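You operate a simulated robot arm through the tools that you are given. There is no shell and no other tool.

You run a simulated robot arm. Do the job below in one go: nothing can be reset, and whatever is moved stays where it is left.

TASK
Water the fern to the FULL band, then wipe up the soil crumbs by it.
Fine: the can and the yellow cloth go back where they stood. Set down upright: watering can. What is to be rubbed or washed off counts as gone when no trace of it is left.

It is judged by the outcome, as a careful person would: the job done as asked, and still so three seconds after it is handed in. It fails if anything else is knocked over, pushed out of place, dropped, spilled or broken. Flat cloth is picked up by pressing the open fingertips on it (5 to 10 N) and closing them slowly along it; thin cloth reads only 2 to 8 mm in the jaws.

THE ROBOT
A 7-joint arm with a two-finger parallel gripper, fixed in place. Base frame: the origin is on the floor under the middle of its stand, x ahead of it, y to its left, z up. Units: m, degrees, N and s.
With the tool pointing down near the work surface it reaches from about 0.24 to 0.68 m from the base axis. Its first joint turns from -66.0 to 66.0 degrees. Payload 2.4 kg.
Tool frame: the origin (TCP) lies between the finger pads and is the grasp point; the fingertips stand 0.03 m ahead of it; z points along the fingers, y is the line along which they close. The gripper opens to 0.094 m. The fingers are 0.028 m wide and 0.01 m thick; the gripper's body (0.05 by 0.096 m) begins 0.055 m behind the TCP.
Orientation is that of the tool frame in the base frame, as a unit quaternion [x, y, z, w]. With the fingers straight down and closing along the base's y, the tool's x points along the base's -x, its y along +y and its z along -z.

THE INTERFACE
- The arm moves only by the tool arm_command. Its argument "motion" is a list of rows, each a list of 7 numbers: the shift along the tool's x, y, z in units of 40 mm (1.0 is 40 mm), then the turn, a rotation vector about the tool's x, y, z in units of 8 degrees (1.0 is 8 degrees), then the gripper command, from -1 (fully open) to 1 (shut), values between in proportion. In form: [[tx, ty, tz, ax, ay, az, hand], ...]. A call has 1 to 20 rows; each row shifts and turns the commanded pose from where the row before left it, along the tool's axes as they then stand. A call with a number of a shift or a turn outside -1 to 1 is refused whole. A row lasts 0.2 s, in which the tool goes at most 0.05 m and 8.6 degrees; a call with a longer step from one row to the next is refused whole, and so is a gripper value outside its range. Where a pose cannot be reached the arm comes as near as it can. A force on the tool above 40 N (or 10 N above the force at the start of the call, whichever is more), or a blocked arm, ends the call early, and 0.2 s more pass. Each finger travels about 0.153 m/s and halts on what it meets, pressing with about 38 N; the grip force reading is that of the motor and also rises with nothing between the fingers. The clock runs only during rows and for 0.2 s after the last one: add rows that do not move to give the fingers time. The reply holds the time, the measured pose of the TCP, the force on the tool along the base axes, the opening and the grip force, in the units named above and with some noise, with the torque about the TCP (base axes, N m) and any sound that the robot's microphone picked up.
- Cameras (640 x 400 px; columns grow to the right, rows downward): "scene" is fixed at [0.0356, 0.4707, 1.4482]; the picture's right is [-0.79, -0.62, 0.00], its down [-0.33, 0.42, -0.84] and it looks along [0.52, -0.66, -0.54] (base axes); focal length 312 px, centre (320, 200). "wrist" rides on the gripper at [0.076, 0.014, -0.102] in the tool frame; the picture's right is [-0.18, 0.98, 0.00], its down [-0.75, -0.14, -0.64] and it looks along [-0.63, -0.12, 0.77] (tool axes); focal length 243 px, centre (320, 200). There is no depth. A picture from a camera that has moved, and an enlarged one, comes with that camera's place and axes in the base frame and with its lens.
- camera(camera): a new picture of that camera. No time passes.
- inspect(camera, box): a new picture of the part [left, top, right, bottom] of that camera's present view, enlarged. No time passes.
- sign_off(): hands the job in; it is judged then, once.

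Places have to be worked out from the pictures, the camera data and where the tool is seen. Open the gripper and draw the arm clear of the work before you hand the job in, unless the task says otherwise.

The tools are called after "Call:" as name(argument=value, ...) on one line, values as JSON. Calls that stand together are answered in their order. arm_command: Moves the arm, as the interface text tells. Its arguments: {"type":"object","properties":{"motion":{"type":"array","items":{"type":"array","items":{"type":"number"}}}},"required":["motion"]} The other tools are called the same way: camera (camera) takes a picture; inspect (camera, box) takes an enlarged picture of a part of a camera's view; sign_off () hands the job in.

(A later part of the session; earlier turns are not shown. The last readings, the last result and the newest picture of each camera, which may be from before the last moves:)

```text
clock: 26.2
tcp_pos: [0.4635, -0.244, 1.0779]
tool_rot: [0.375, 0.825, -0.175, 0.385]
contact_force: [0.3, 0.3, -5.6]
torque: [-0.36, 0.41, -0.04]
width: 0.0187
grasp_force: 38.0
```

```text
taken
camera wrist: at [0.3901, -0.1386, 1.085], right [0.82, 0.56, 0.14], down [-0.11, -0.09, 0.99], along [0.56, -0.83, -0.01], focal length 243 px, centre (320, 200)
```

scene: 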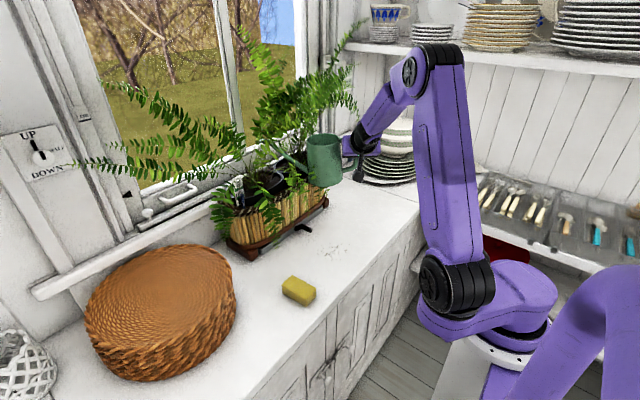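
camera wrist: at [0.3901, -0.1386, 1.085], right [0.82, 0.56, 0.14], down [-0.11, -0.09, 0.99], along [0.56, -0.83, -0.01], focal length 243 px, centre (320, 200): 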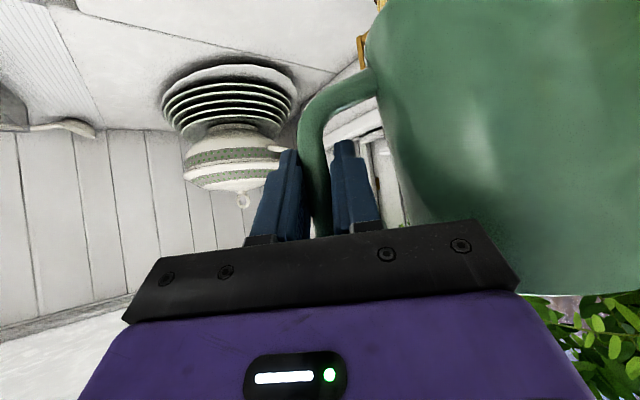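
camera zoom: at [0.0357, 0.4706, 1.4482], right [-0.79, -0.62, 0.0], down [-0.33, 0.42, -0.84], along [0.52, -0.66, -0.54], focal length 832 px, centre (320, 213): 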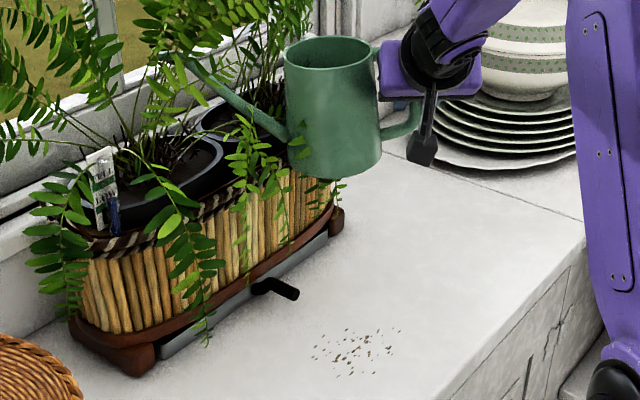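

Call:
inspect(camera="scene", box=[240, 120, 310, 190])

Call:
inspect(camera="scene", box=[225, 160, 255, 215])

```text
5.71 times, centred on (275, 155) of scene
camera zoom: at [0.0357, 0.4706, 1.4482], right [-0.79, -0.62, 0.0], down [-0.33, 0.42, -0.84], along [0.52, -0.66, -0.54], focal length 1783 px, centre (577, 457)
```

zoom: 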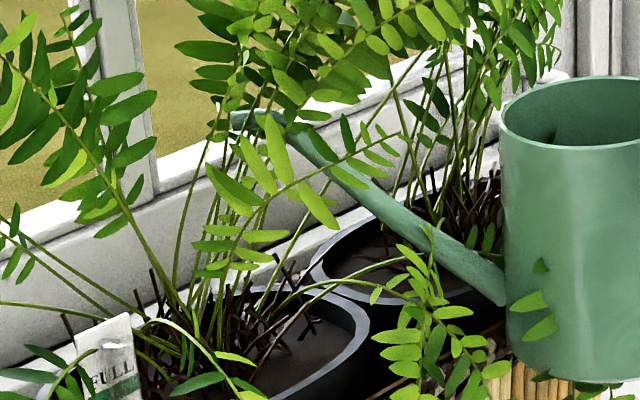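

```text
7.27 times, centred on (240, 188) of scene
camera zoom: at [0.0357, 0.4706, 1.4482], right [-0.79, -0.62, 0.0], down [-0.33, 0.42, -0.84], along [0.52, -0.66, -0.54], focal length 2269 px, centre (902, 291)
```

zoom: 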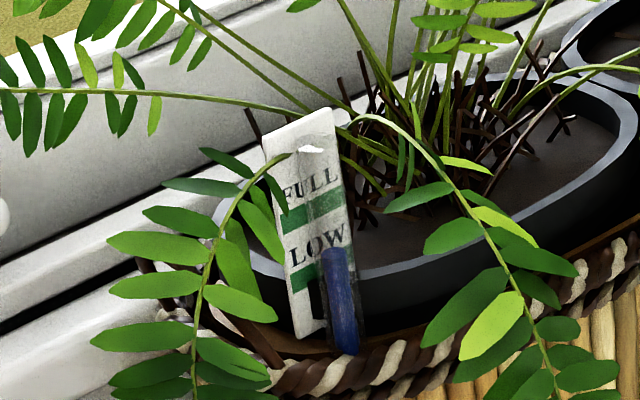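

The tip is at about (0.664, -0.065, 1.122), directly above the soil of the gauge-side pot, and the gauge stands just above LOW. I'll begin tilting about the spout tip while lowering it, first by 15°.

Call:
arm_command(motion=[[-0.26, -0.083, -0.22, 0.403, 0, -0.478, 1], [-0.261, -0.061, -0.22, 0.403, 0, -0.478, 1], [-0.263, -0.04, -0.222, 0.403, 0, -0.478, 1], [0, 0, 0, 0, 0, 0, 1]])

Call:
inspect(camera="scene", box=[220, 110, 360, 220])

Call:
inspect(camera="scene", box=[225, 160, 255, 215])

```text
clock: 27.2
tcp_pos: [0.4602, -0.2474, 1.1184]
tool_rot: [0.321, 0.841, -0.281, 0.333]
contact_force: [-0.4, -0.5, -5.3]
torque: [-0.3, 0.39, 0.0]
width: 0.0187
grasp_force: 37.7
```

```text
3.64 times, centred on (290, 165) of scene
camera zoom: at [0.0357, 0.4706, 1.4482], right [-0.79, -0.62, 0.0], down [-0.33, 0.42, -0.84], along [0.52, -0.66, -0.54], focal length 1134 px, centre (429, 327)
```

zoom: 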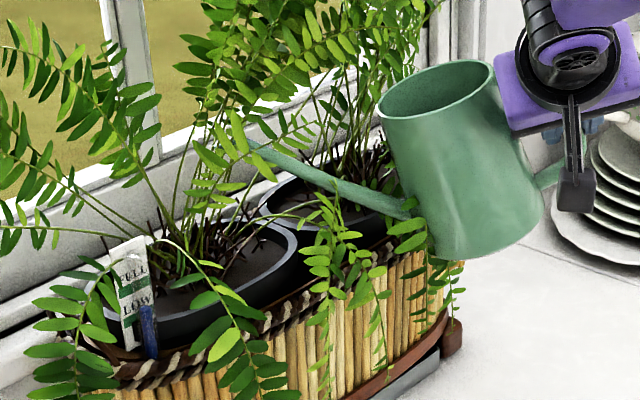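

```text
7.27 times, centred on (240, 188) of scene
camera zoom: at [0.0357, 0.4706, 1.4482], right [-0.79, -0.62, 0.0], down [-0.33, 0.42, -0.84], along [0.52, -0.66, -0.54], focal length 2269 px, centre (902, 291)
```

zoom: 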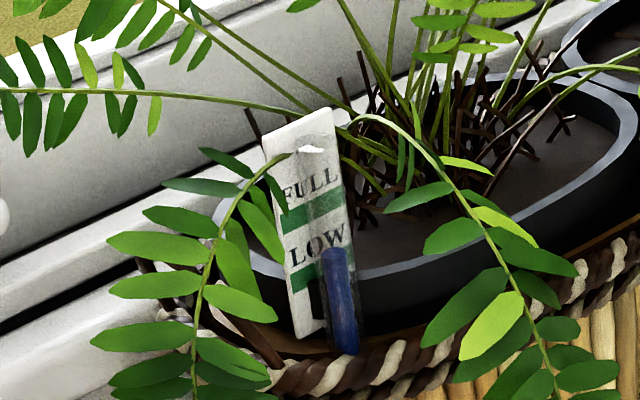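

There's no flow yet and the gauge is unchanged. I'll tilt 10° more, still pivoting about the tip.

Call:
arm_command(motion=[[-0.2665, -0.018, -0.225, 0.403, 0, -0.478, 1], [-0.2715, 0.0025, -0.229, 0.403, 0, -0.478, 1], [0, 0, 0, 0, 0, 0, 1]])

Call:
inspect(camera="scene", box=[220, 110, 360, 220])

Call:
inspect(camera="scene", box=[225, 160, 255, 215])

```text
clock: 28.0
tcp_pos: [0.4667, -0.2419, 1.1451]
tool_rot: [0.283, 0.843, -0.35, 0.293]
contact_force: [-0.7, 0.5, -4.9]
torque: [-0.26, 0.3, 0.03]
width: 0.0184
grasp_force: 38.2
```

```text
3.64 times, centred on (290, 165) of scene
camera zoom: at [0.0357, 0.4706, 1.4482], right [-0.79, -0.62, 0.0], down [-0.33, 0.42, -0.84], along [0.52, -0.66, -0.54], focal length 1134 px, centre (429, 327)
```

zoom: 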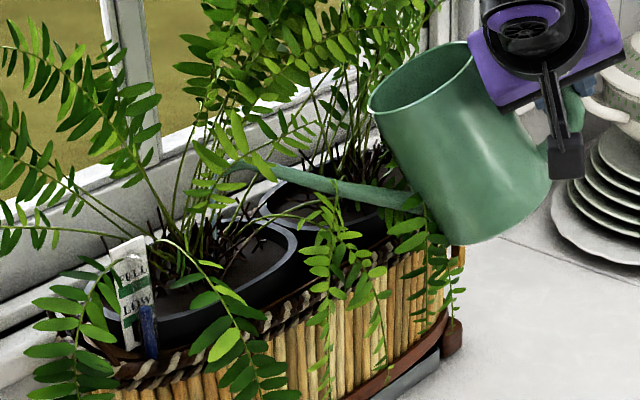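

```text
7.27 times, centred on (240, 188) of scene
camera zoom: at [0.0357, 0.4706, 1.4482], right [-0.79, -0.62, 0.0], down [-0.33, 0.42, -0.84], along [0.52, -0.66, -0.54], focal length 2269 px, centre (902, 291)
```

zoom: 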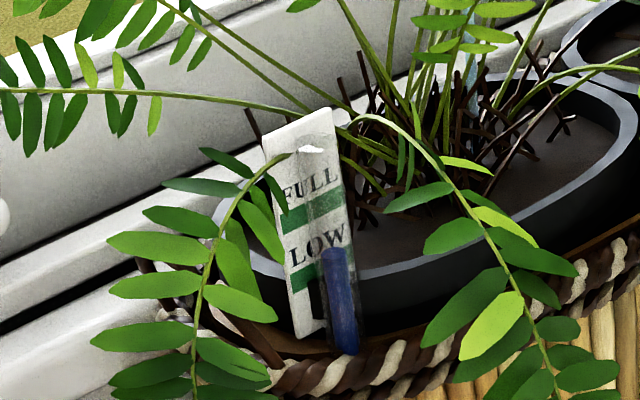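

A faint water stream seems to be starting near the spout. I'll zoom in to see where it lands.

Call:
inspect(camera="scene", box=[245, 140, 300, 195])

Call:
camera(camera="wrist")

```text
7.27 times, centred on (272, 168) of scene
camera zoom: at [0.0357, 0.4706, 1.4482], right [-0.79, -0.62, 0.0], down [-0.33, 0.42, -0.84], along [0.52, -0.66, -0.54], focal length 2269 px, centre (666, 436)
```

zoom: 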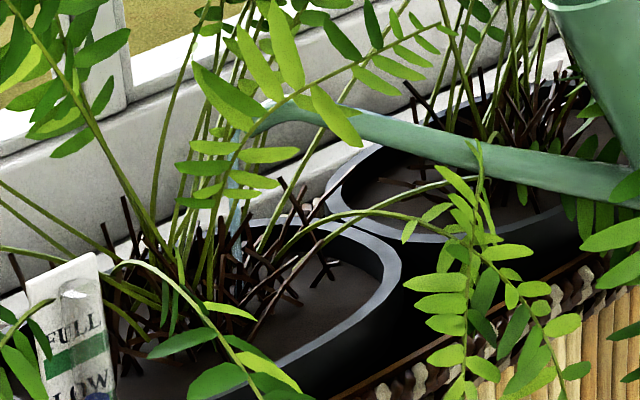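

```text
taken
camera wrist: at [0.3939, -0.1346, 1.147], right [0.79, 0.54, -0.29], down [0.22, 0.2, 0.96], along [0.57, -0.82, 0.04], focal length 243 px, centre (320, 200)
```

wrist: 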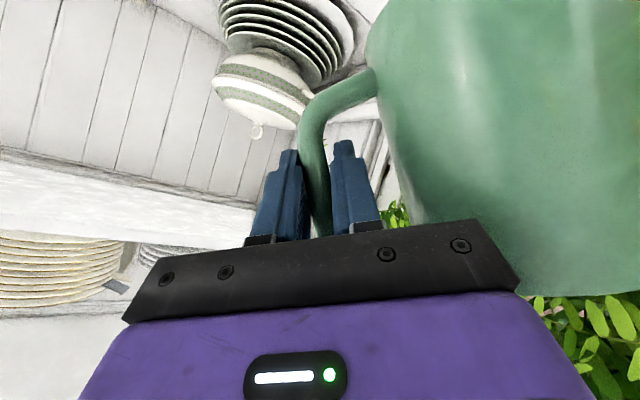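

The stream leaves the tip and falls about 1 cm forward, landing mid-pot. I'll hold this tilt briefly and watch the gauge.

Call:
arm_command(motion=[[0, 0, 0, 0, 0, 0, 1], [0, 0, 0, 0, 0, 0, 1]])

Call:
inspect(camera="scene", box=[225, 160, 255, 215])

Call:
inspect(camera="scene", box=[245, 140, 300, 195])

```text
clock: 28.6
tcp_pos: [0.4658, -0.2407, 1.1446]
tool_rot: [0.283, 0.843, -0.349, 0.295]
contact_force: [-1.2, -1.0, -5.5]
torque: [-0.26, 0.33, -0.01]
width: 0.0184
grasp_force: 38.3
```

```text
7.27 times, centred on (240, 188) of scene
camera zoom: at [0.0357, 0.4706, 1.4482], right [-0.79, -0.62, 0.0], down [-0.33, 0.42, -0.84], along [0.52, -0.66, -0.54], focal length 2269 px, centre (902, 291)
```

zoom: 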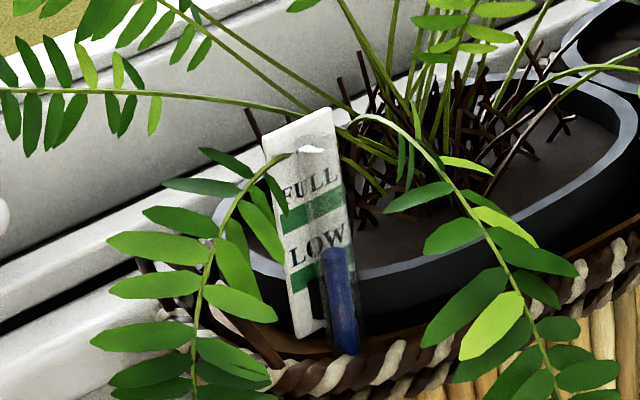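

```text
7.27 times, centred on (272, 168) of scene
camera zoom: at [0.0357, 0.4706, 1.4482], right [-0.79, -0.62, 0.0], down [-0.33, 0.42, -0.84], along [0.52, -0.66, -0.54], focal length 2269 px, centre (666, 436)
```

zoom: 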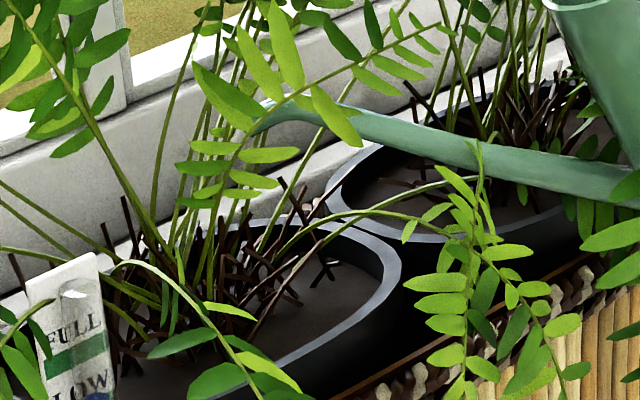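

The stream stopped at equilibrium for this tilt and the gauge barely moved. I'll add 5° in small steps and hold.

Call:
arm_command(motion=[[-0.2247, -0.0475, -0.1898, 0.2016, 0, -0.239, 1], [-0.2247, -0.0475, -0.1898, 0.2016, 0, -0.239, 1], [0, 0, 0, 0, 0, 0, 1], [0, 0, 0, 0, 0, 0, 1], [0, 0, 0, 0, 0, 0, 1]])

Call:
inspect(camera="scene", box=[225, 160, 255, 215])

Call:
inspect(camera="scene", box=[245, 140, 300, 195])

```text
clock: 29.8
tcp_pos: [0.4718, -0.2366, 1.1693]
tool_rot: [0.263, 0.842, -0.382, 0.275]
contact_force: [0.4, 0.3, -5.8]
torque: [-0.23, 0.3, 0.01]
width: 0.0186
grasp_force: 38.3
```

```text
7.27 times, centred on (240, 188) of scene
camera zoom: at [0.0356, 0.4706, 1.4482], right [-0.79, -0.62, 0.0], down [-0.33, 0.42, -0.84], along [0.52, -0.66, -0.54], focal length 2269 px, centre (902, 291)
```

zoom: 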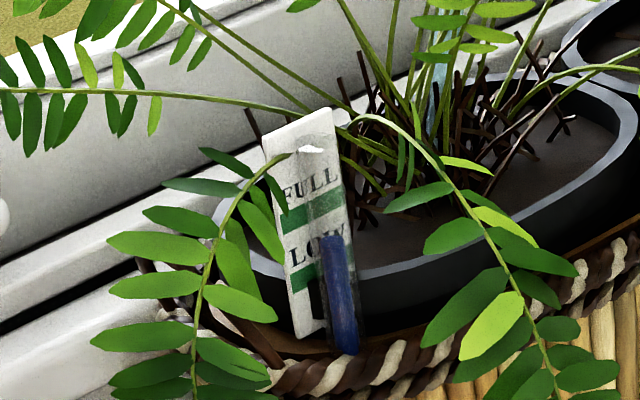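

```text
7.27 times, centred on (272, 168) of scene
camera zoom: at [0.0356, 0.4706, 1.4482], right [-0.79, -0.62, 0.0], down [-0.33, 0.42, -0.84], along [0.52, -0.66, -0.54], focal length 2269 px, centre (666, 436)
```

zoom: 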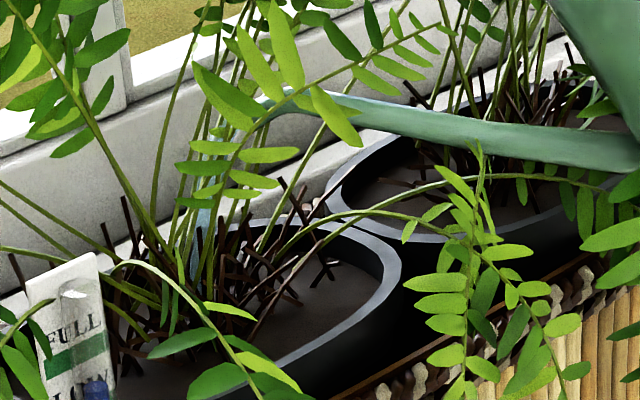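

The gauge is rising (it was at LOW's lower line, now mid-LOW text) and the stream lands inside the pot. I'll hold a little longer and look at the gauge magnified.

Call:
arm_command(motion=[[0, 0, 0, 0, 0, 0, 1], [0, 0, 0, 0, 0, 0, 1]])

Call:
inspect(camera="scene", box=[228, 176, 256, 211])

Call:
inspect(camera="scene", box=[245, 140, 300, 195])

```text
clock: 30.4
tcp_pos: [0.4717, -0.2359, 1.1687]
tool_rot: [0.263, 0.842, -0.383, 0.274]
contact_force: [-0.9, 0.2, -4.9]
torque: [-0.18, 0.3, 0.01]
width: 0.0186
grasp_force: 37.8
```

```text
11.43 times, centred on (242, 194) of scene
camera zoom: at [0.0356, 0.4706, 1.4482], right [-0.79, -0.62, 0.0], down [-0.33, 0.42, -0.84], along [0.52, -0.66, -0.54], focal length 3566 px, centre (1211, 274)
```

zoom: 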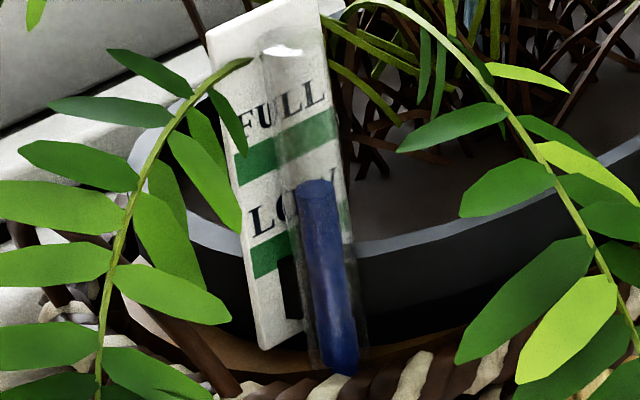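

```text
7.27 times, centred on (272, 168) of scene
camera zoom: at [0.0356, 0.4706, 1.4482], right [-0.79, -0.62, 0.0], down [-0.33, 0.42, -0.84], along [0.52, -0.66, -0.54], focal length 2269 px, centre (666, 436)
```

zoom: 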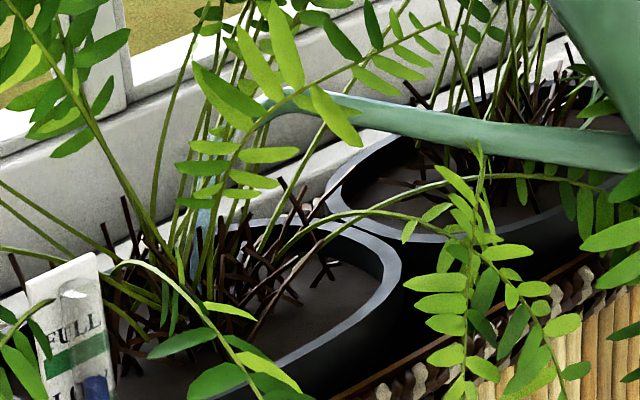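

The level is at mid-LOW text and needs roughly 40 more pixels (at this zoom) to sit mid-FULL band. The stream still flows, so I'll hold 0.8 s more.

Call:
arm_command(motion=[[0, 0, 0, 0, 0, 0, 1], [0, 0, 0, 0, 0, 0, 1], [0, 0, 0, 0, 0, 0, 1], [0, 0, 0, 0, 0, 0, 1]])

Call:
inspect(camera="scene", box=[228, 176, 256, 211])

Call:
inspect(camera="scene", box=[245, 140, 300, 195])

```text
clock: 31.4
tcp_pos: [0.4722, -0.2357, 1.1685]
tool_rot: [0.263, 0.842, -0.382, 0.275]
contact_force: [-0.6, -1.2, -4.5]
torque: [-0.2, 0.2, 0.02]
width: 0.0185
grasp_force: 37.7
```

```text
11.43 times, centred on (242, 194) of scene
camera zoom: at [0.0356, 0.4706, 1.4482], right [-0.79, -0.62, 0.0], down [-0.33, 0.42, -0.84], along [0.52, -0.66, -0.54], focal length 3566 px, centre (1211, 274)
```

zoom: 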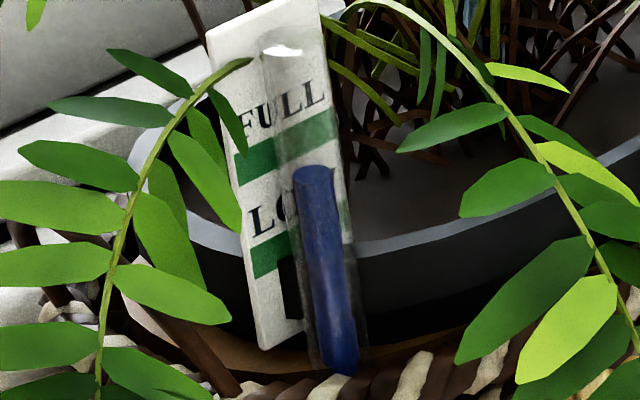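

```text
7.27 times, centred on (272, 168) of scene
camera zoom: at [0.0356, 0.4706, 1.4482], right [-0.79, -0.62, 0.0], down [-0.33, 0.42, -0.84], along [0.52, -0.66, -0.54], focal length 2269 px, centre (666, 436)
```

zoom: 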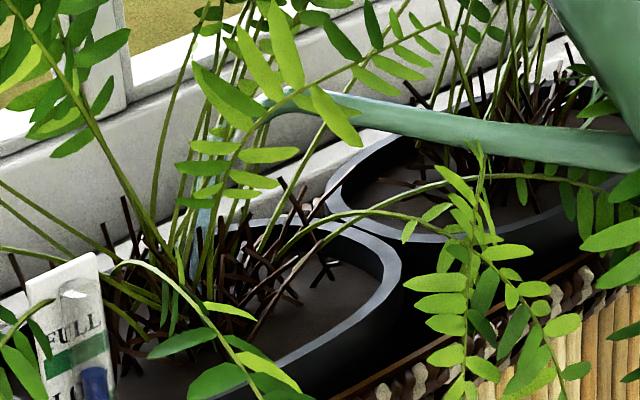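

It's rising about 15 px per second. Before going further I'll tilt back to stop the stream and check whether the gauge lags behind the pour.

Call:
arm_command(motion=[[0.4437, 0.1325, 0.3747, -0.403, 0, 0.478, 1], [0, 0, 0, 0, 0, 0, 1], [0, 0, 0, 0, 0, 0, 1], [0, 0, 0, 0, 0, 0, 1], [0, 0, 0, 0, 0, 0, 1]])

Call:
inspect(camera="scene", box=[228, 176, 256, 211])

Call:
inspect(camera="scene", box=[220, 110, 360, 220])

```text
clock: 32.6
tcp_pos: [0.4662, -0.2403, 1.146]
tool_rot: [0.283, 0.843, -0.349, 0.295]
contact_force: [0.2, 1.2, -3.7]
torque: [-0.15, 0.28, 0.01]
width: 0.0186
grasp_force: 38.0
```

```text
11.43 times, centred on (242, 194) of scene
camera zoom: at [0.0356, 0.4706, 1.4482], right [-0.79, -0.62, 0.0], down [-0.33, 0.42, -0.84], along [0.52, -0.66, -0.54], focal length 3566 px, centre (1211, 274)
```

zoom: 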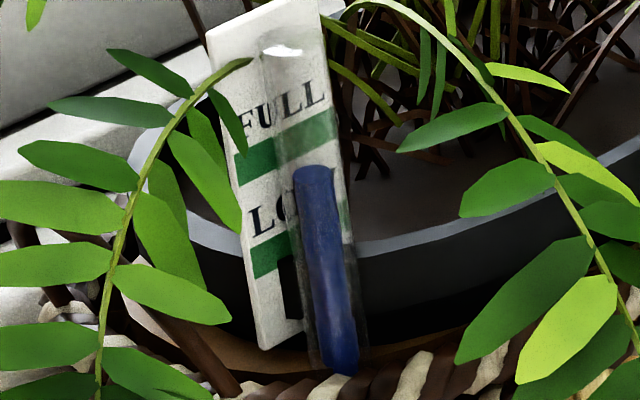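

```text
3.64 times, centred on (290, 165) of scene
camera zoom: at [0.0356, 0.4706, 1.4482], right [-0.79, -0.62, 0.0], down [-0.33, 0.42, -0.84], along [0.52, -0.66, -0.54], focal length 1134 px, centre (429, 327)
```

zoom: 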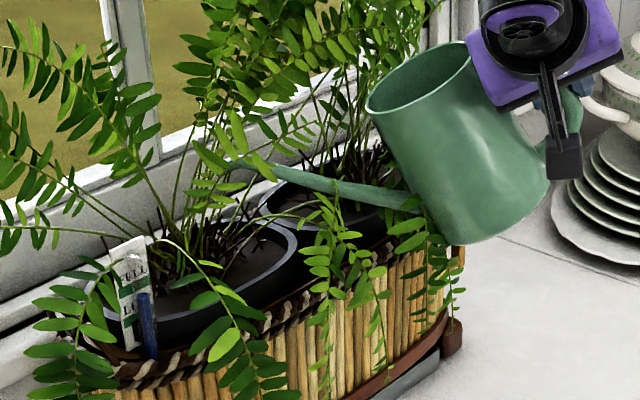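

There's no lag: the gauge holds at the same level with the stream stopped. It still needs about 30 px to reach mid-FULL, so I'll resume the pour for about 1.2 s.

Call:
arm_command(motion=[[-0.2247, -0.0475, -0.1898, 0.2016, 0, -0.239, 1], [-0.2247, -0.0475, -0.1898, 0.2016, 0, -0.239, 1], [0, 0, 0, 0, 0, 0, 1], [0, 0, 0, 0, 0, 0, 1], [0, 0, 0, 0, 0, 0, 1], [0, 0, 0, 0, 0, 0, 1]])

Call:
inspect(camera="scene", box=[228, 176, 256, 211])

Call:
inspect(camera="scene", box=[245, 140, 300, 195])

```text
clock: 34.0
tcp_pos: [0.4719, -0.2362, 1.169]
tool_rot: [0.263, 0.842, -0.382, 0.275]
contact_force: [-0.1, 0.5, -4.7]
torque: [-0.17, 0.19, 0.02]
width: 0.0188
grasp_force: 37.7
```

```text
11.43 times, centred on (242, 194) of scene
camera zoom: at [0.0356, 0.4706, 1.4482], right [-0.79, -0.62, 0.0], down [-0.33, 0.42, -0.84], along [0.52, -0.66, -0.54], focal length 3566 px, centre (1211, 274)
```

zoom: 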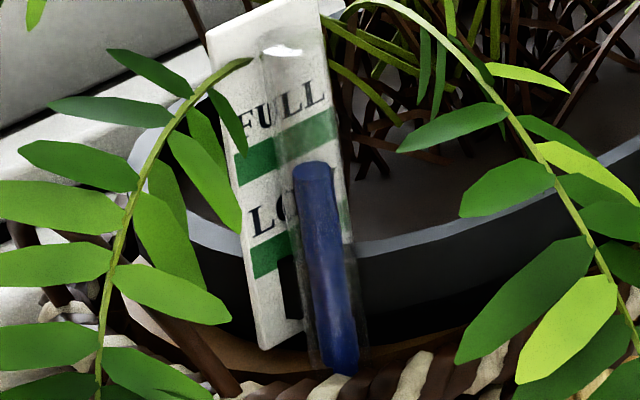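

```text
7.27 times, centred on (272, 168) of scene
camera zoom: at [0.0356, 0.4706, 1.4482], right [-0.79, -0.62, 0.0], down [-0.33, 0.42, -0.84], along [0.52, -0.66, -0.54], focal length 2269 px, centre (666, 436)
```

zoom: 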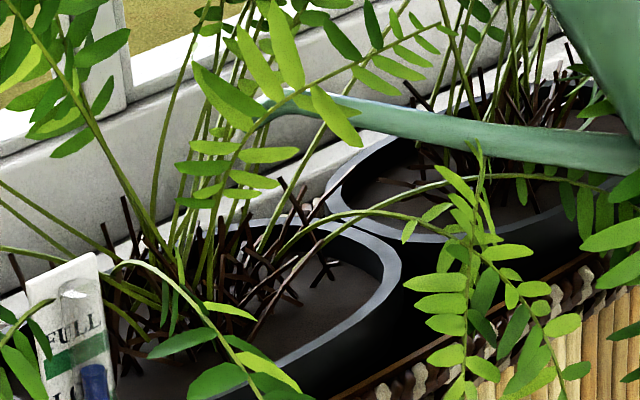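

The flow has stopped at equilibrium for this tilt and the level is just below the FULL band. I'll add 2.5° and hold, keeping the pour self-limiting.

Call:
arm_command(motion=[[-0.2247, -0.0475, -0.1898, 0.2016, 0, -0.239, 1], [0, 0, 0, 0, 0, 0, 1], [0, 0, 0, 0, 0, 0, 1], [0, 0, 0, 0, 0, 0, 1], [0, 0, 0, 0, 0, 0, 1], [0, 0, 0, 0, 0, 0, 1]])

Call:
inspect(camera="scene", box=[228, 176, 256, 211])

Call:
inspect(camera="scene", box=[245, 140, 300, 195])

```text
clock: 35.4
tcp_pos: [0.4751, -0.233, 1.1784]
tool_rot: [0.254, 0.84, -0.399, 0.265]
contact_force: [1.5, 0.5, -3.7]
torque: [-0.13, 0.17, 0.0]
width: 0.0183
grasp_force: 38.3
```

```text
11.43 times, centred on (242, 194) of scene
camera zoom: at [0.0356, 0.4706, 1.4482], right [-0.79, -0.62, 0.0], down [-0.33, 0.42, -0.84], along [0.52, -0.66, -0.54], focal length 3566 px, centre (1211, 274)
```

zoom: 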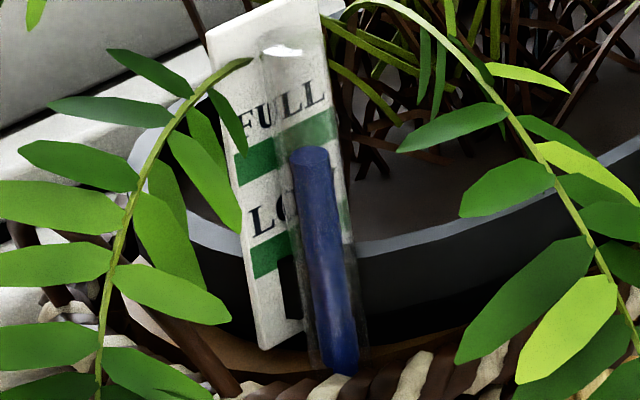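

```text
7.27 times, centred on (272, 168) of scene
camera zoom: at [0.0356, 0.4706, 1.4482], right [-0.79, -0.62, 0.0], down [-0.33, 0.42, -0.84], along [0.52, -0.66, -0.54], focal length 2269 px, centre (666, 436)
```

zoom: 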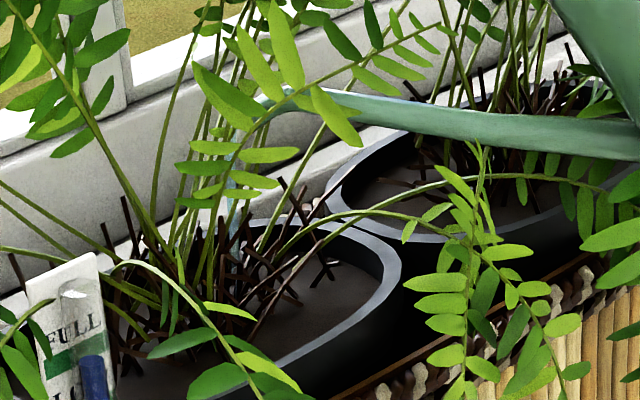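

The level now touches the lower edge of the FULL band and only a thin trickle remains. I'll let this tilt finish.

Call:
arm_command(motion=[[0, 0, 0, 0, 0, 0, 1], [0, 0, 0, 0, 0, 0, 1], [0, 0, 0, 0, 0, 0, 1]])

Call:
inspect(camera="scene", box=[228, 176, 256, 211])

Call:
inspect(camera="scene", box=[245, 140, 300, 195])

```text
clock: 36.2
tcp_pos: [0.4761, -0.2342, 1.1792]
tool_rot: [0.253, 0.841, -0.399, 0.264]
contact_force: [1.5, -0.1, -2.9]
torque: [-0.15, 0.21, -0.01]
width: 0.0188
grasp_force: 37.3
```

```text
11.43 times, centred on (242, 194) of scene
camera zoom: at [0.0356, 0.4706, 1.4482], right [-0.79, -0.62, 0.0], down [-0.33, 0.42, -0.84], along [0.52, -0.66, -0.54], focal length 3566 px, centre (1211, 274)
```

zoom: 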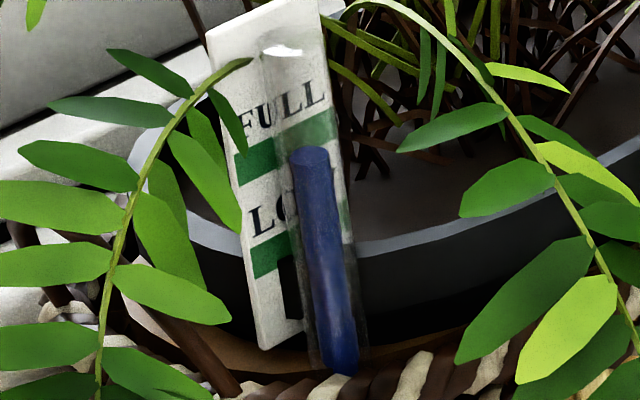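

```text
7.27 times, centred on (272, 168) of scene
camera zoom: at [0.0356, 0.4706, 1.4482], right [-0.79, -0.62, 0.0], down [-0.33, 0.42, -0.84], along [0.52, -0.66, -0.54], focal length 2269 px, centre (666, 436)
```

zoom: 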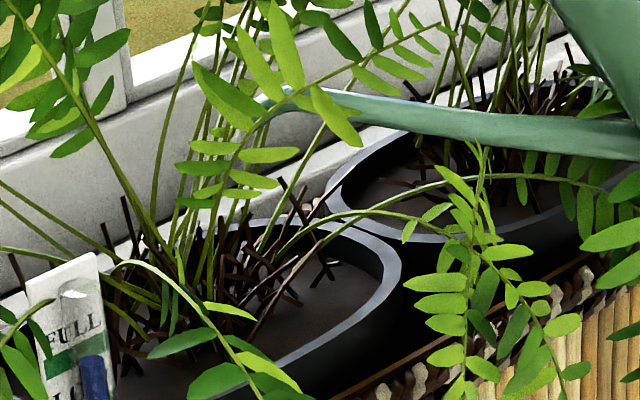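

Equilibrium again, with the surface at the band's lower edge. Another 2.5° should bring it to mid-band.

Call:
arm_command(motion=[[-0.2247, -0.0475, -0.1898, 0.2016, 0, -0.239, 1], [0, 0, 0, 0, 0, 0, 1], [0, 0, 0, 0, 0, 0, 1], [0, 0, 0, 0, 0, 0, 1], [0, 0, 0, 0, 0, 0, 1], [0, 0, 0, 0, 0, 0, 1]])

Call:
inspect(camera="scene", box=[228, 176, 256, 211])

Call:
inspect(camera="scene", box=[245, 140, 300, 195])

```text
clock: 37.6
tcp_pos: [0.479, -0.23, 1.1912]
tool_rot: [0.242, 0.84, -0.414, 0.255]
contact_force: [-0.4, -0.1, -3.4]
torque: [-0.12, 0.17, 0.01]
width: 0.0189
grasp_force: 38.7
```

```text
11.43 times, centred on (242, 194) of scene
camera zoom: at [0.0356, 0.4706, 1.4482], right [-0.79, -0.62, 0.0], down [-0.33, 0.42, -0.84], along [0.52, -0.66, -0.54], focal length 3566 px, centre (1211, 274)
```

zoom: 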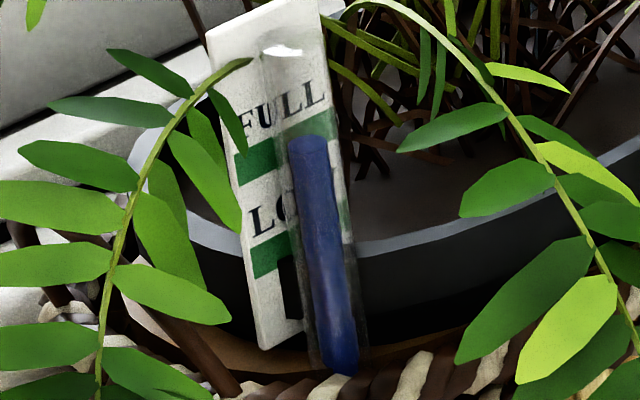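

```text
7.27 times, centred on (272, 168) of scene
camera zoom: at [0.0356, 0.4706, 1.4482], right [-0.79, -0.62, 0.0], down [-0.33, 0.42, -0.84], along [0.52, -0.66, -0.54], focal length 2269 px, centre (666, 436)
```

zoom: 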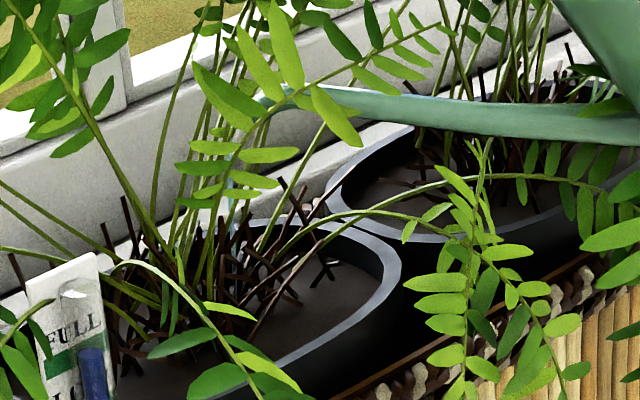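

The surface now sits within the FULL band, slightly below its middle, with a faint trickle left. I'll hold briefly to finish and check the gauge at higher zoom.

Call:
arm_command(motion=[[0, 0, 0, 0, 0, 0, 1], [0, 0, 0, 0, 0, 0, 1], [0, 0, 0, 0, 0, 0, 1], [0, 0, 0, 0, 0, 0, 1]])

Call:
inspect(camera="scene", box=[234, 180, 248, 198])

Call:
inspect(camera="scene", box=[245, 140, 300, 195])

```text
clock: 38.6
tcp_pos: [0.4788, -0.2294, 1.1907]
tool_rot: [0.243, 0.839, -0.415, 0.254]
contact_force: [0.7, -0.1, -3.2]
torque: [-0.13, 0.19, 0.0]
width: 0.0188
grasp_force: 38.3
```

```text
16.00 times, centred on (241, 189) of scene
camera zoom: at [0.0356, 0.4706, 1.4482], right [-0.79, -0.62, 0.0], down [-0.33, 0.42, -0.84], along [0.52, -0.66, -0.54], focal length 4992 px, centre (1584, 376)
```

zoom: 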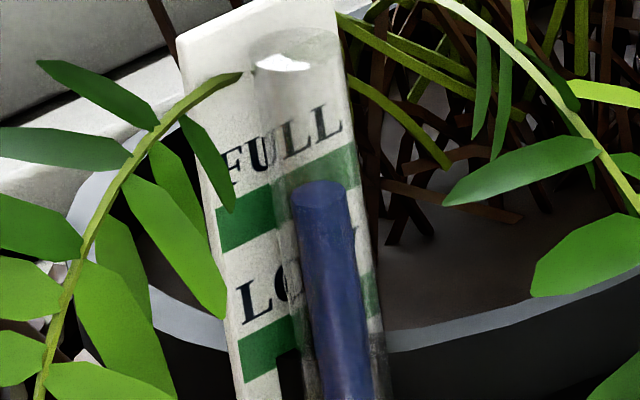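

```text
7.27 times, centred on (272, 168) of scene
camera zoom: at [0.0356, 0.4706, 1.4482], right [-0.79, -0.62, 0.0], down [-0.33, 0.42, -0.84], along [0.52, -0.66, -0.54], focal length 2269 px, centre (666, 436)
```

zoom: 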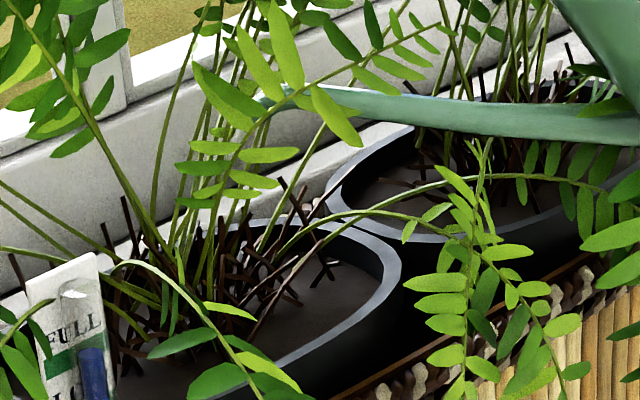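

At 16× zoom the surface, allowing for the tube standing a few mm in front of the card, is in the middle of the FULL band, and the stream has stopped. I'll tilt the can back upright about the spout tip and raise it.

Call:
arm_command(motion=[[0.4437, 0.1325, 0.3747, -0.403, 0, 0.478, 1], [0.4437, 0.1325, 0.3747, -0.403, 0, 0.478, 1], [0.4437, 0.1325, 0.3747, -0.403, 0, 0.478, 1], [0.4437, 0.1325, 0.3747, -0.403, 0, 0.478, 1], [0.4437, 0.1325, 0.3747, -0.403, 0, 0.478, 1], [0.4437, 0.1325, 0.3747, -0.403, 0, 0.478, 1], [0.4437, 0.1325, 0.3747, -0.403, 0, 0.478, 1], [0, 0, 0, 0, 0, 0, 1], [-0.38, 0, -0.32, 0, 0, 0, 1], [-0.38, 0, -0.32, 0, 0, 0, 1], [0, 0, 0, 0, 0, 0, 1]])

Call:
inspect(camera="scene", box=[220, 110, 360, 220])

Call:
inspect(camera="scene", box=[234, 180, 248, 198])

```text
clock: 41.0
tcp_pos: [0.4624, -0.2424, 1.067]
tool_rot: [0.375, 0.826, -0.174, 0.384]
contact_force: [0.5, 0.2, -1.6]
torque: [-0.22, 0.22, -0.01]
width: 0.0186
grasp_force: 37.4
```

```text
3.64 times, centred on (290, 165) of scene
camera zoom: at [0.0356, 0.4706, 1.4482], right [-0.79, -0.62, 0.0], down [-0.33, 0.42, -0.84], along [0.52, -0.66, -0.54], focal length 1134 px, centre (429, 327)
```

zoom: 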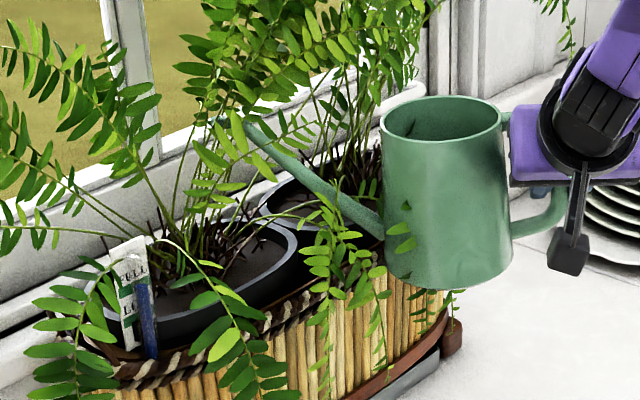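

```text
16.00 times, centred on (241, 189) of scene
camera zoom: at [0.0356, 0.4706, 1.4482], right [-0.79, -0.62, 0.0], down [-0.33, 0.42, -0.84], along [0.52, -0.66, -0.54], focal length 4992 px, centre (1584, 376)
```

zoom: 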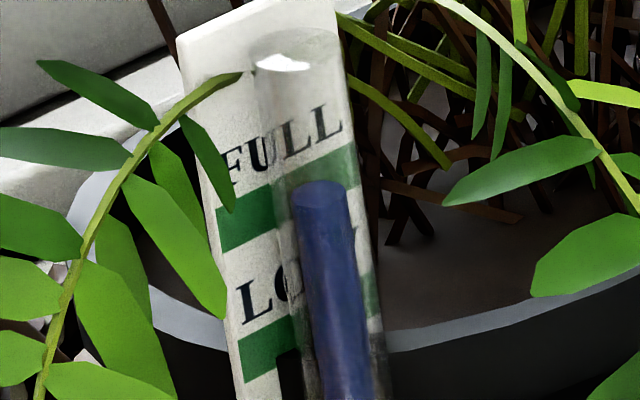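

The gauge holds steady in the FULL band with the can upright. I'll retrace the path: back out, yaw +45°, then return above the can's original spot.

Call:
arm_command(motion=[[-0.0375, -0.323, 0.0735, 0, 0, 0, 1], [-0.075, -0.646, 0.147, 0, 0, 0, 1], [-0.075, -0.646, 0.147, 0, 0, 0, 1], [-0.075, -0.646, 0.147, 0, 0, 0, 1], [-0.075, -0.646, 0.147, 0, 0, 0, 1], [-0.075, -0.646, 0.147, 0, 0, 0, 1], [-0.0375, -0.323, 0.0735, 0, 0, 0, 1], [0, 0, 0, -0.3, 0, -0.25, 1], [0, 0, 0, -0.616, 0, -0.517, 1], [0, 0, 0, -0.616, 0, -0.517, 1], [0, 0, 0, -0.616, 0, -0.517, 1], [0, 0, 0, -0.616, 0, -0.517, 1], [0, 0, 0, -0.616, 0, -0.517, 1], [0, 0, 0, -0.616, 0, -0.517, 1], [0, 0, 0, -0.3, 0, -0.25, 1], [0, 0, 0, 0, 0, 0, 1]])

Call:
camera(camera="scene")

Call:
inspect(camera="scene", box=[200, 120, 440, 270])

```text
clock: 44.4
tcp_pos: [0.3719, -0.3749, 1.0585]
tool_rot: [0.031, 0.906, -0.014, 0.423]
contact_force: [0.5, -0.7, -4.3]
torque: [-0.34, 0.05, 0.02]
width: 0.0186
grasp_force: 38.0
```

```text
taken
```

scene: 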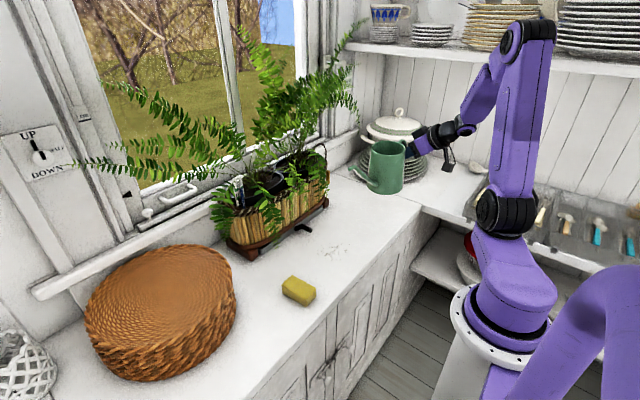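

```text
2.67 times, centred on (320, 195) of scene
camera zoom: at [0.0356, 0.4706, 1.4482], right [-0.79, -0.62, 0.0], down [-0.33, 0.42, -0.84], along [0.52, -0.66, -0.54], focal length 832 px, centre (320, 213)
```

zoom: 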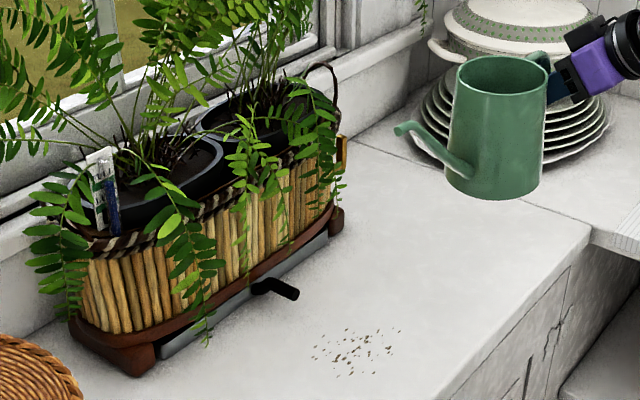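

No spills show. I'll move back above the can's original location.

Call:
arm_command(motion=[[-0.103, -0.329, 0.1325, 0, 0, 0, 1], [-0.207, -0.658, 0.265, 0, 0, 0, 1], [-0.207, -0.658, 0.265, 0, 0, 0, 1], [-0.207, -0.658, 0.265, 0, 0, 0, 1], [-0.207, -0.658, 0.265, 0, 0, 0, 1], [-0.207, -0.658, 0.265, 0, 0, 0, 1], [-0.103, -0.329, 0.1325, 0, 0, 0, 1], [0, 0, 0, 0, 0, 0, 1]])

Call:
inspect(camera="scene", box=[350, 110, 450, 220])

```text
clock: 46.2
tcp_pos: [0.4425, -0.5364, 1.0563]
tool_rot: [0.032, 0.906, -0.015, 0.422]
contact_force: [0.8, 0.7, -2.9]
torque: [-0.32, 0.05, 0.01]
width: 0.0187
grasp_force: 38.2
```

```text
3.64 times, centred on (400, 165) of scene
camera zoom: at [0.0356, 0.4706, 1.4482], right [-0.79, -0.62, 0.0], down [-0.33, 0.42, -0.84], along [0.52, -0.66, -0.54], focal length 1134 px, centre (29, 327)
```

zoom: 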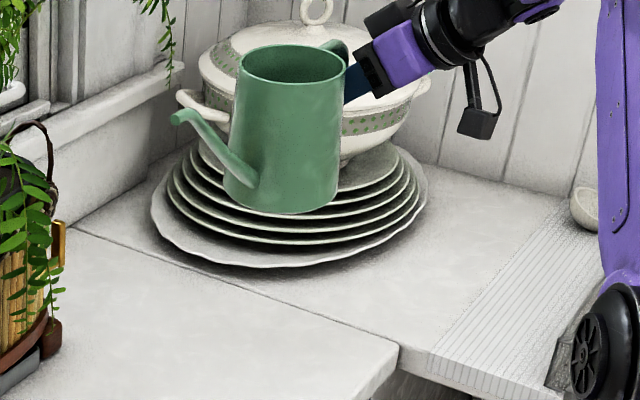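

Now lowering straight down onto its spot, slowing down for the last part.

Call:
arm_command(motion=[[0.2635, -0.02, 0.2, 0, 0, 0, 1], [0.527, 0, 0.442, 0, 0, 0, 1], [0.527, 0, 0.442, 0, 0, 0, 1], [0.527, 0, 0.442, 0, 0, 0, 1], [0.527, 0, 0.442, 0, 0, 0, 1], [0.527, 0, 0.442, 0, 0, 0, 1], [0.2635, 0, 0.221, 0, 0, 0, 1], [0.096, 0, 0.08, 0, 0, 0, 1], [0.096, 0, 0.08, 0, 0, 0, 1], [0, 0, 0, 0, 0, 0, 1]])

Call:
inspect(camera="scene", box=[350, 110, 450, 220])

```text
clock: 48.4
tcp_pos: [0.4404, -0.5393, 0.8821]
tool_rot: [0.032, 0.906, -0.015, 0.422]
contact_force: [-0.4, 0.4, -3.4]
torque: [-0.31, 0.06, -0.02]
width: 0.0186
grasp_force: 37.9
```

```text
3.64 times, centred on (400, 165) of scene
camera zoom: at [0.0356, 0.4706, 1.4482], right [-0.79, -0.62, 0.0], down [-0.33, 0.42, -0.84], along [0.52, -0.66, -0.54], focal length 1134 px, centre (29, 327)
```

zoom: 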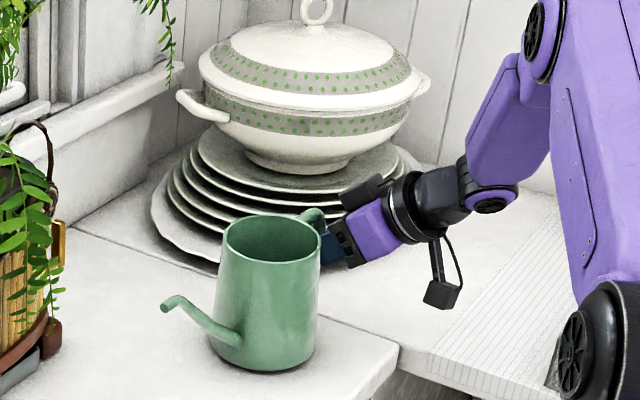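

12 mm remain and the can droops about 2.5° toward the spout, so I'll level it with a small counter-rotation, then lower gently to contact.

Call:
arm_command(motion=[[0, 0, 0, -0.19, 0, 0.225, 1], [0.0575, 0, 0.048, 0, 0, 0, 1], [0.0575, 0, 0.048, 0, 0, 0, 1], [0.0575, 0, 0.048, 0, 0, 0, 1], [0, 0, 0, 0, 0, 0, 1]])

Call:
inspect(camera="scene", box=[350, 110, 450, 220])

```text
clock: 49.6
tcp_pos: [0.4408, -0.5385, 0.8738]
tool_rot: [0.041, 0.905, 0.003, 0.423]
contact_force: [0.3, -1.2, -1.2]
torque: [-0.01, 0.07, -0.02]
width: 0.0185
grasp_force: 37.8
```

```text
3.64 times, centred on (400, 165) of scene
camera zoom: at [0.0356, 0.4706, 1.4482], right [-0.79, -0.62, 0.0], down [-0.33, 0.42, -0.84], along [0.52, -0.66, -0.54], focal length 1134 px, centre (29, 327)
```

zoom: 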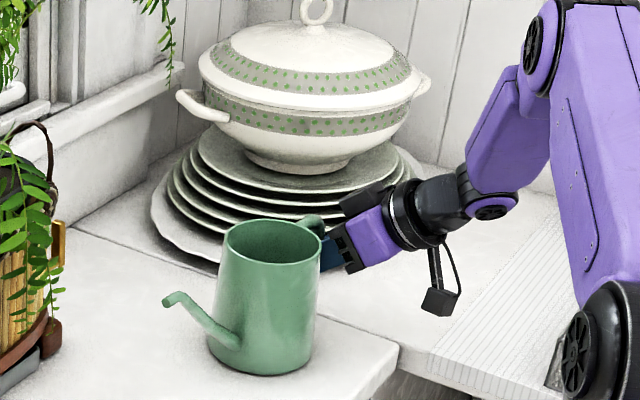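

The torque dropped to zero, so the can is resting on the counter. I'll ease down another 2 mm and check the force.

Call:
arm_command(motion=[[0.04, 0, 0.033, 0, 0, 0, 1], [0, 0, 0, 0, 0, 0, 1]])

Call:
inspect(camera="scene", box=[350, 110, 450, 220])

```text
clock: 50.2
tcp_pos: [0.4408, -0.5394, 0.8718]
tool_rot: [0.04, 0.905, 0.004, 0.424]
contact_force: [0.5, -1.2, 1.6]
torque: [0.04, 0.12, 0.0]
width: 0.0183
grasp_force: 38.7
```

```text
3.64 times, centred on (400, 165) of scene
camera zoom: at [0.0356, 0.4706, 1.4482], right [-0.79, -0.62, 0.0], down [-0.33, 0.42, -0.84], along [0.52, -0.66, -0.54], focal length 1134 px, centre (29, 327)
```

zoom: 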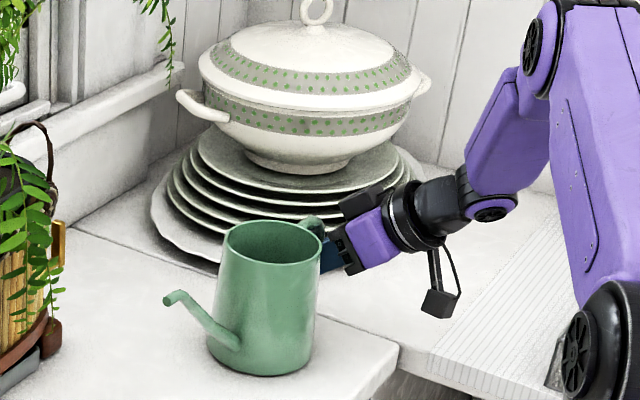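

The can is supported on its original spot. I'll open the jaws to about 45 mm and back straight out.

Call:
arm_command(motion=[[0, 0, 0, 0, 0, 0, 0.5], [0, 0, 0, 0, 0, 0, 0.25], [0, 0, 0, 0, 0, 0, 0.04], [0, 0, 0, 0, 0, 0, 0.04], [0, 0, -0.3, 0, 0, 0, 0.04], [0, 0, -0.6, 0, 0, 0, 0.04], [0, 0, -0.8, 0, 0, 0, 0.04], [0, 0, -0.8, 0, 0, 0, 0.04], [0, 0, -0.8, 0, 0, 0, 0.04], [0, 0, -0.8, 0, 0, 0, 0.04], [0, 0, 0, 0, 0, 0, 0.04]])

Call:
inspect(camera="scene", box=[350, 110, 450, 220])

Call:
camera(camera="wrist")

```text
clock: 52.6
tcp_pos: [0.315, -0.5342, 0.9766]
tool_rot: [0.039, 0.905, 0.005, 0.423]
contact_force: [-0.5, -0.7, -0.5]
torque: [-0.01, 0.0, -0.01]
width: 0.0448
grasp_force: 0.0
```

```text
3.64 times, centred on (400, 165) of scene
camera zoom: at [0.0356, 0.4707, 1.4482], right [-0.79, -0.62, 0.0], down [-0.33, 0.42, -0.84], along [0.52, -0.66, -0.54], focal length 1134 px, centre (29, 327)
```

zoom: 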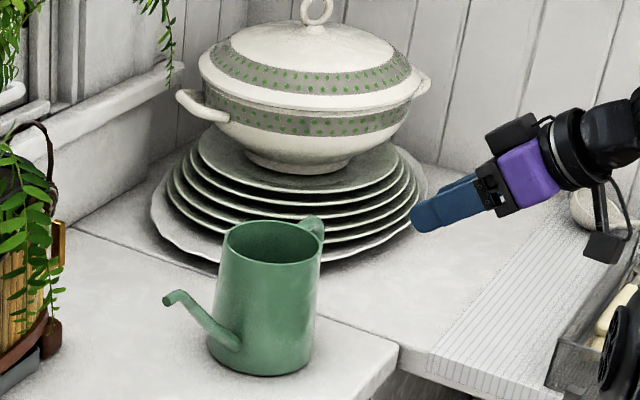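

```text
taken
camera wrist: at [0.188, -0.5114, 0.9856], right [0.19, 0.97, 0.18], down [-0.02, -0.18, 0.98], along [0.98, -0.19, -0.01], focal length 243 px, centre (320, 200)
```

wrist: 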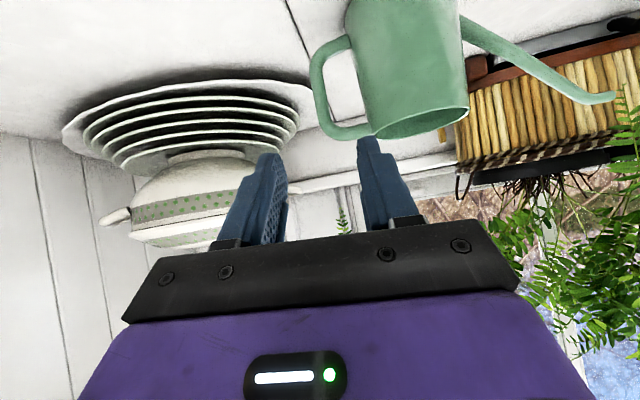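

The can stands upright where it was. I'll raise the arm and return the tool to pointing straight down.

Call:
arm_command(motion=[[-0.612, 0.034, -0.513, 0, 0, 0, 0.04], [-0.612, 0.034, -0.513, 0, 0, 0, 0.04], [-0.612, 0.034, -0.513, 0, 0, 0, 0.04], [-0.612, 0.034, -0.513, 0, 0, 0, 0.04], [-0.612, 0.034, -0.513, 0, 0, 0, 0.04], [0, 0, 0, 0.0106, 0.896, -0.083, -0.3], [0, 0, 0, 0.0106, 0.896, -0.083, -1], [0, 0, 0, 0.0106, 0.896, -0.083, -1], [0, 0, 0, 0.0106, 0.896, -0.083, -1], [0, 0, 0, 0.0106, 0.896, -0.083, -1], [0, 0, 0, 0.0106, 0.896, -0.083, -1], [0, 0, 0, 0.0106, 0.896, -0.083, -1], [0, 0.5, 0, 0, 0, 0, -1], [0, 1, 0, 0, 0, 0, -1], [0, 1, 0, 0, 0, 0, -1], [0, 1, 0, 0, 0, 0, -1], [0, 1, 0, 0, 0, 0, -1], [0, 0, 0, 0, 0, 0, -1]])

Call:
camera(camera="wrist")

Call:
camera(camera="scene")

```text
clock: 56.4
tcp_pos: [0.3223, -0.3548, 1.1378]
tool_rot: [0.016, 0.988, 0.002, 0.155]
contact_force: [0.0, 0.3, 0.1]
torque: [0.01, 0.0, 0.02]
width: 0.094
grasp_force: 0.1
out of reach, approached as far as the arm can: row 10, 11, 12
```

```text
taken
camera wrist: at [0.217, -0.3373, 1.2124], right [0.21, 0.98, 0.06], down [0.52, -0.16, 0.84], along [0.83, -0.14, -0.54], focal length 243 px, centre (320, 200)
```

wrist: 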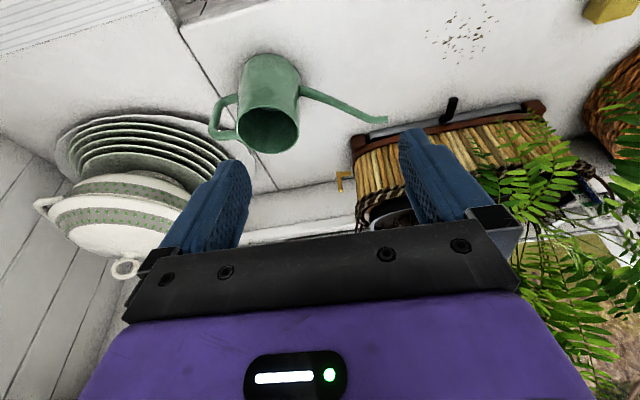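

```text
taken
```

scene: 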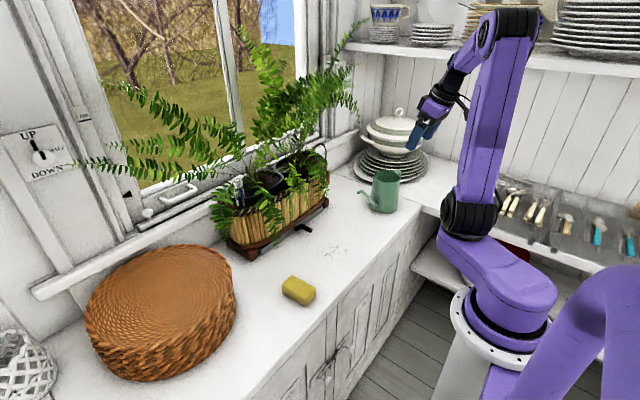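

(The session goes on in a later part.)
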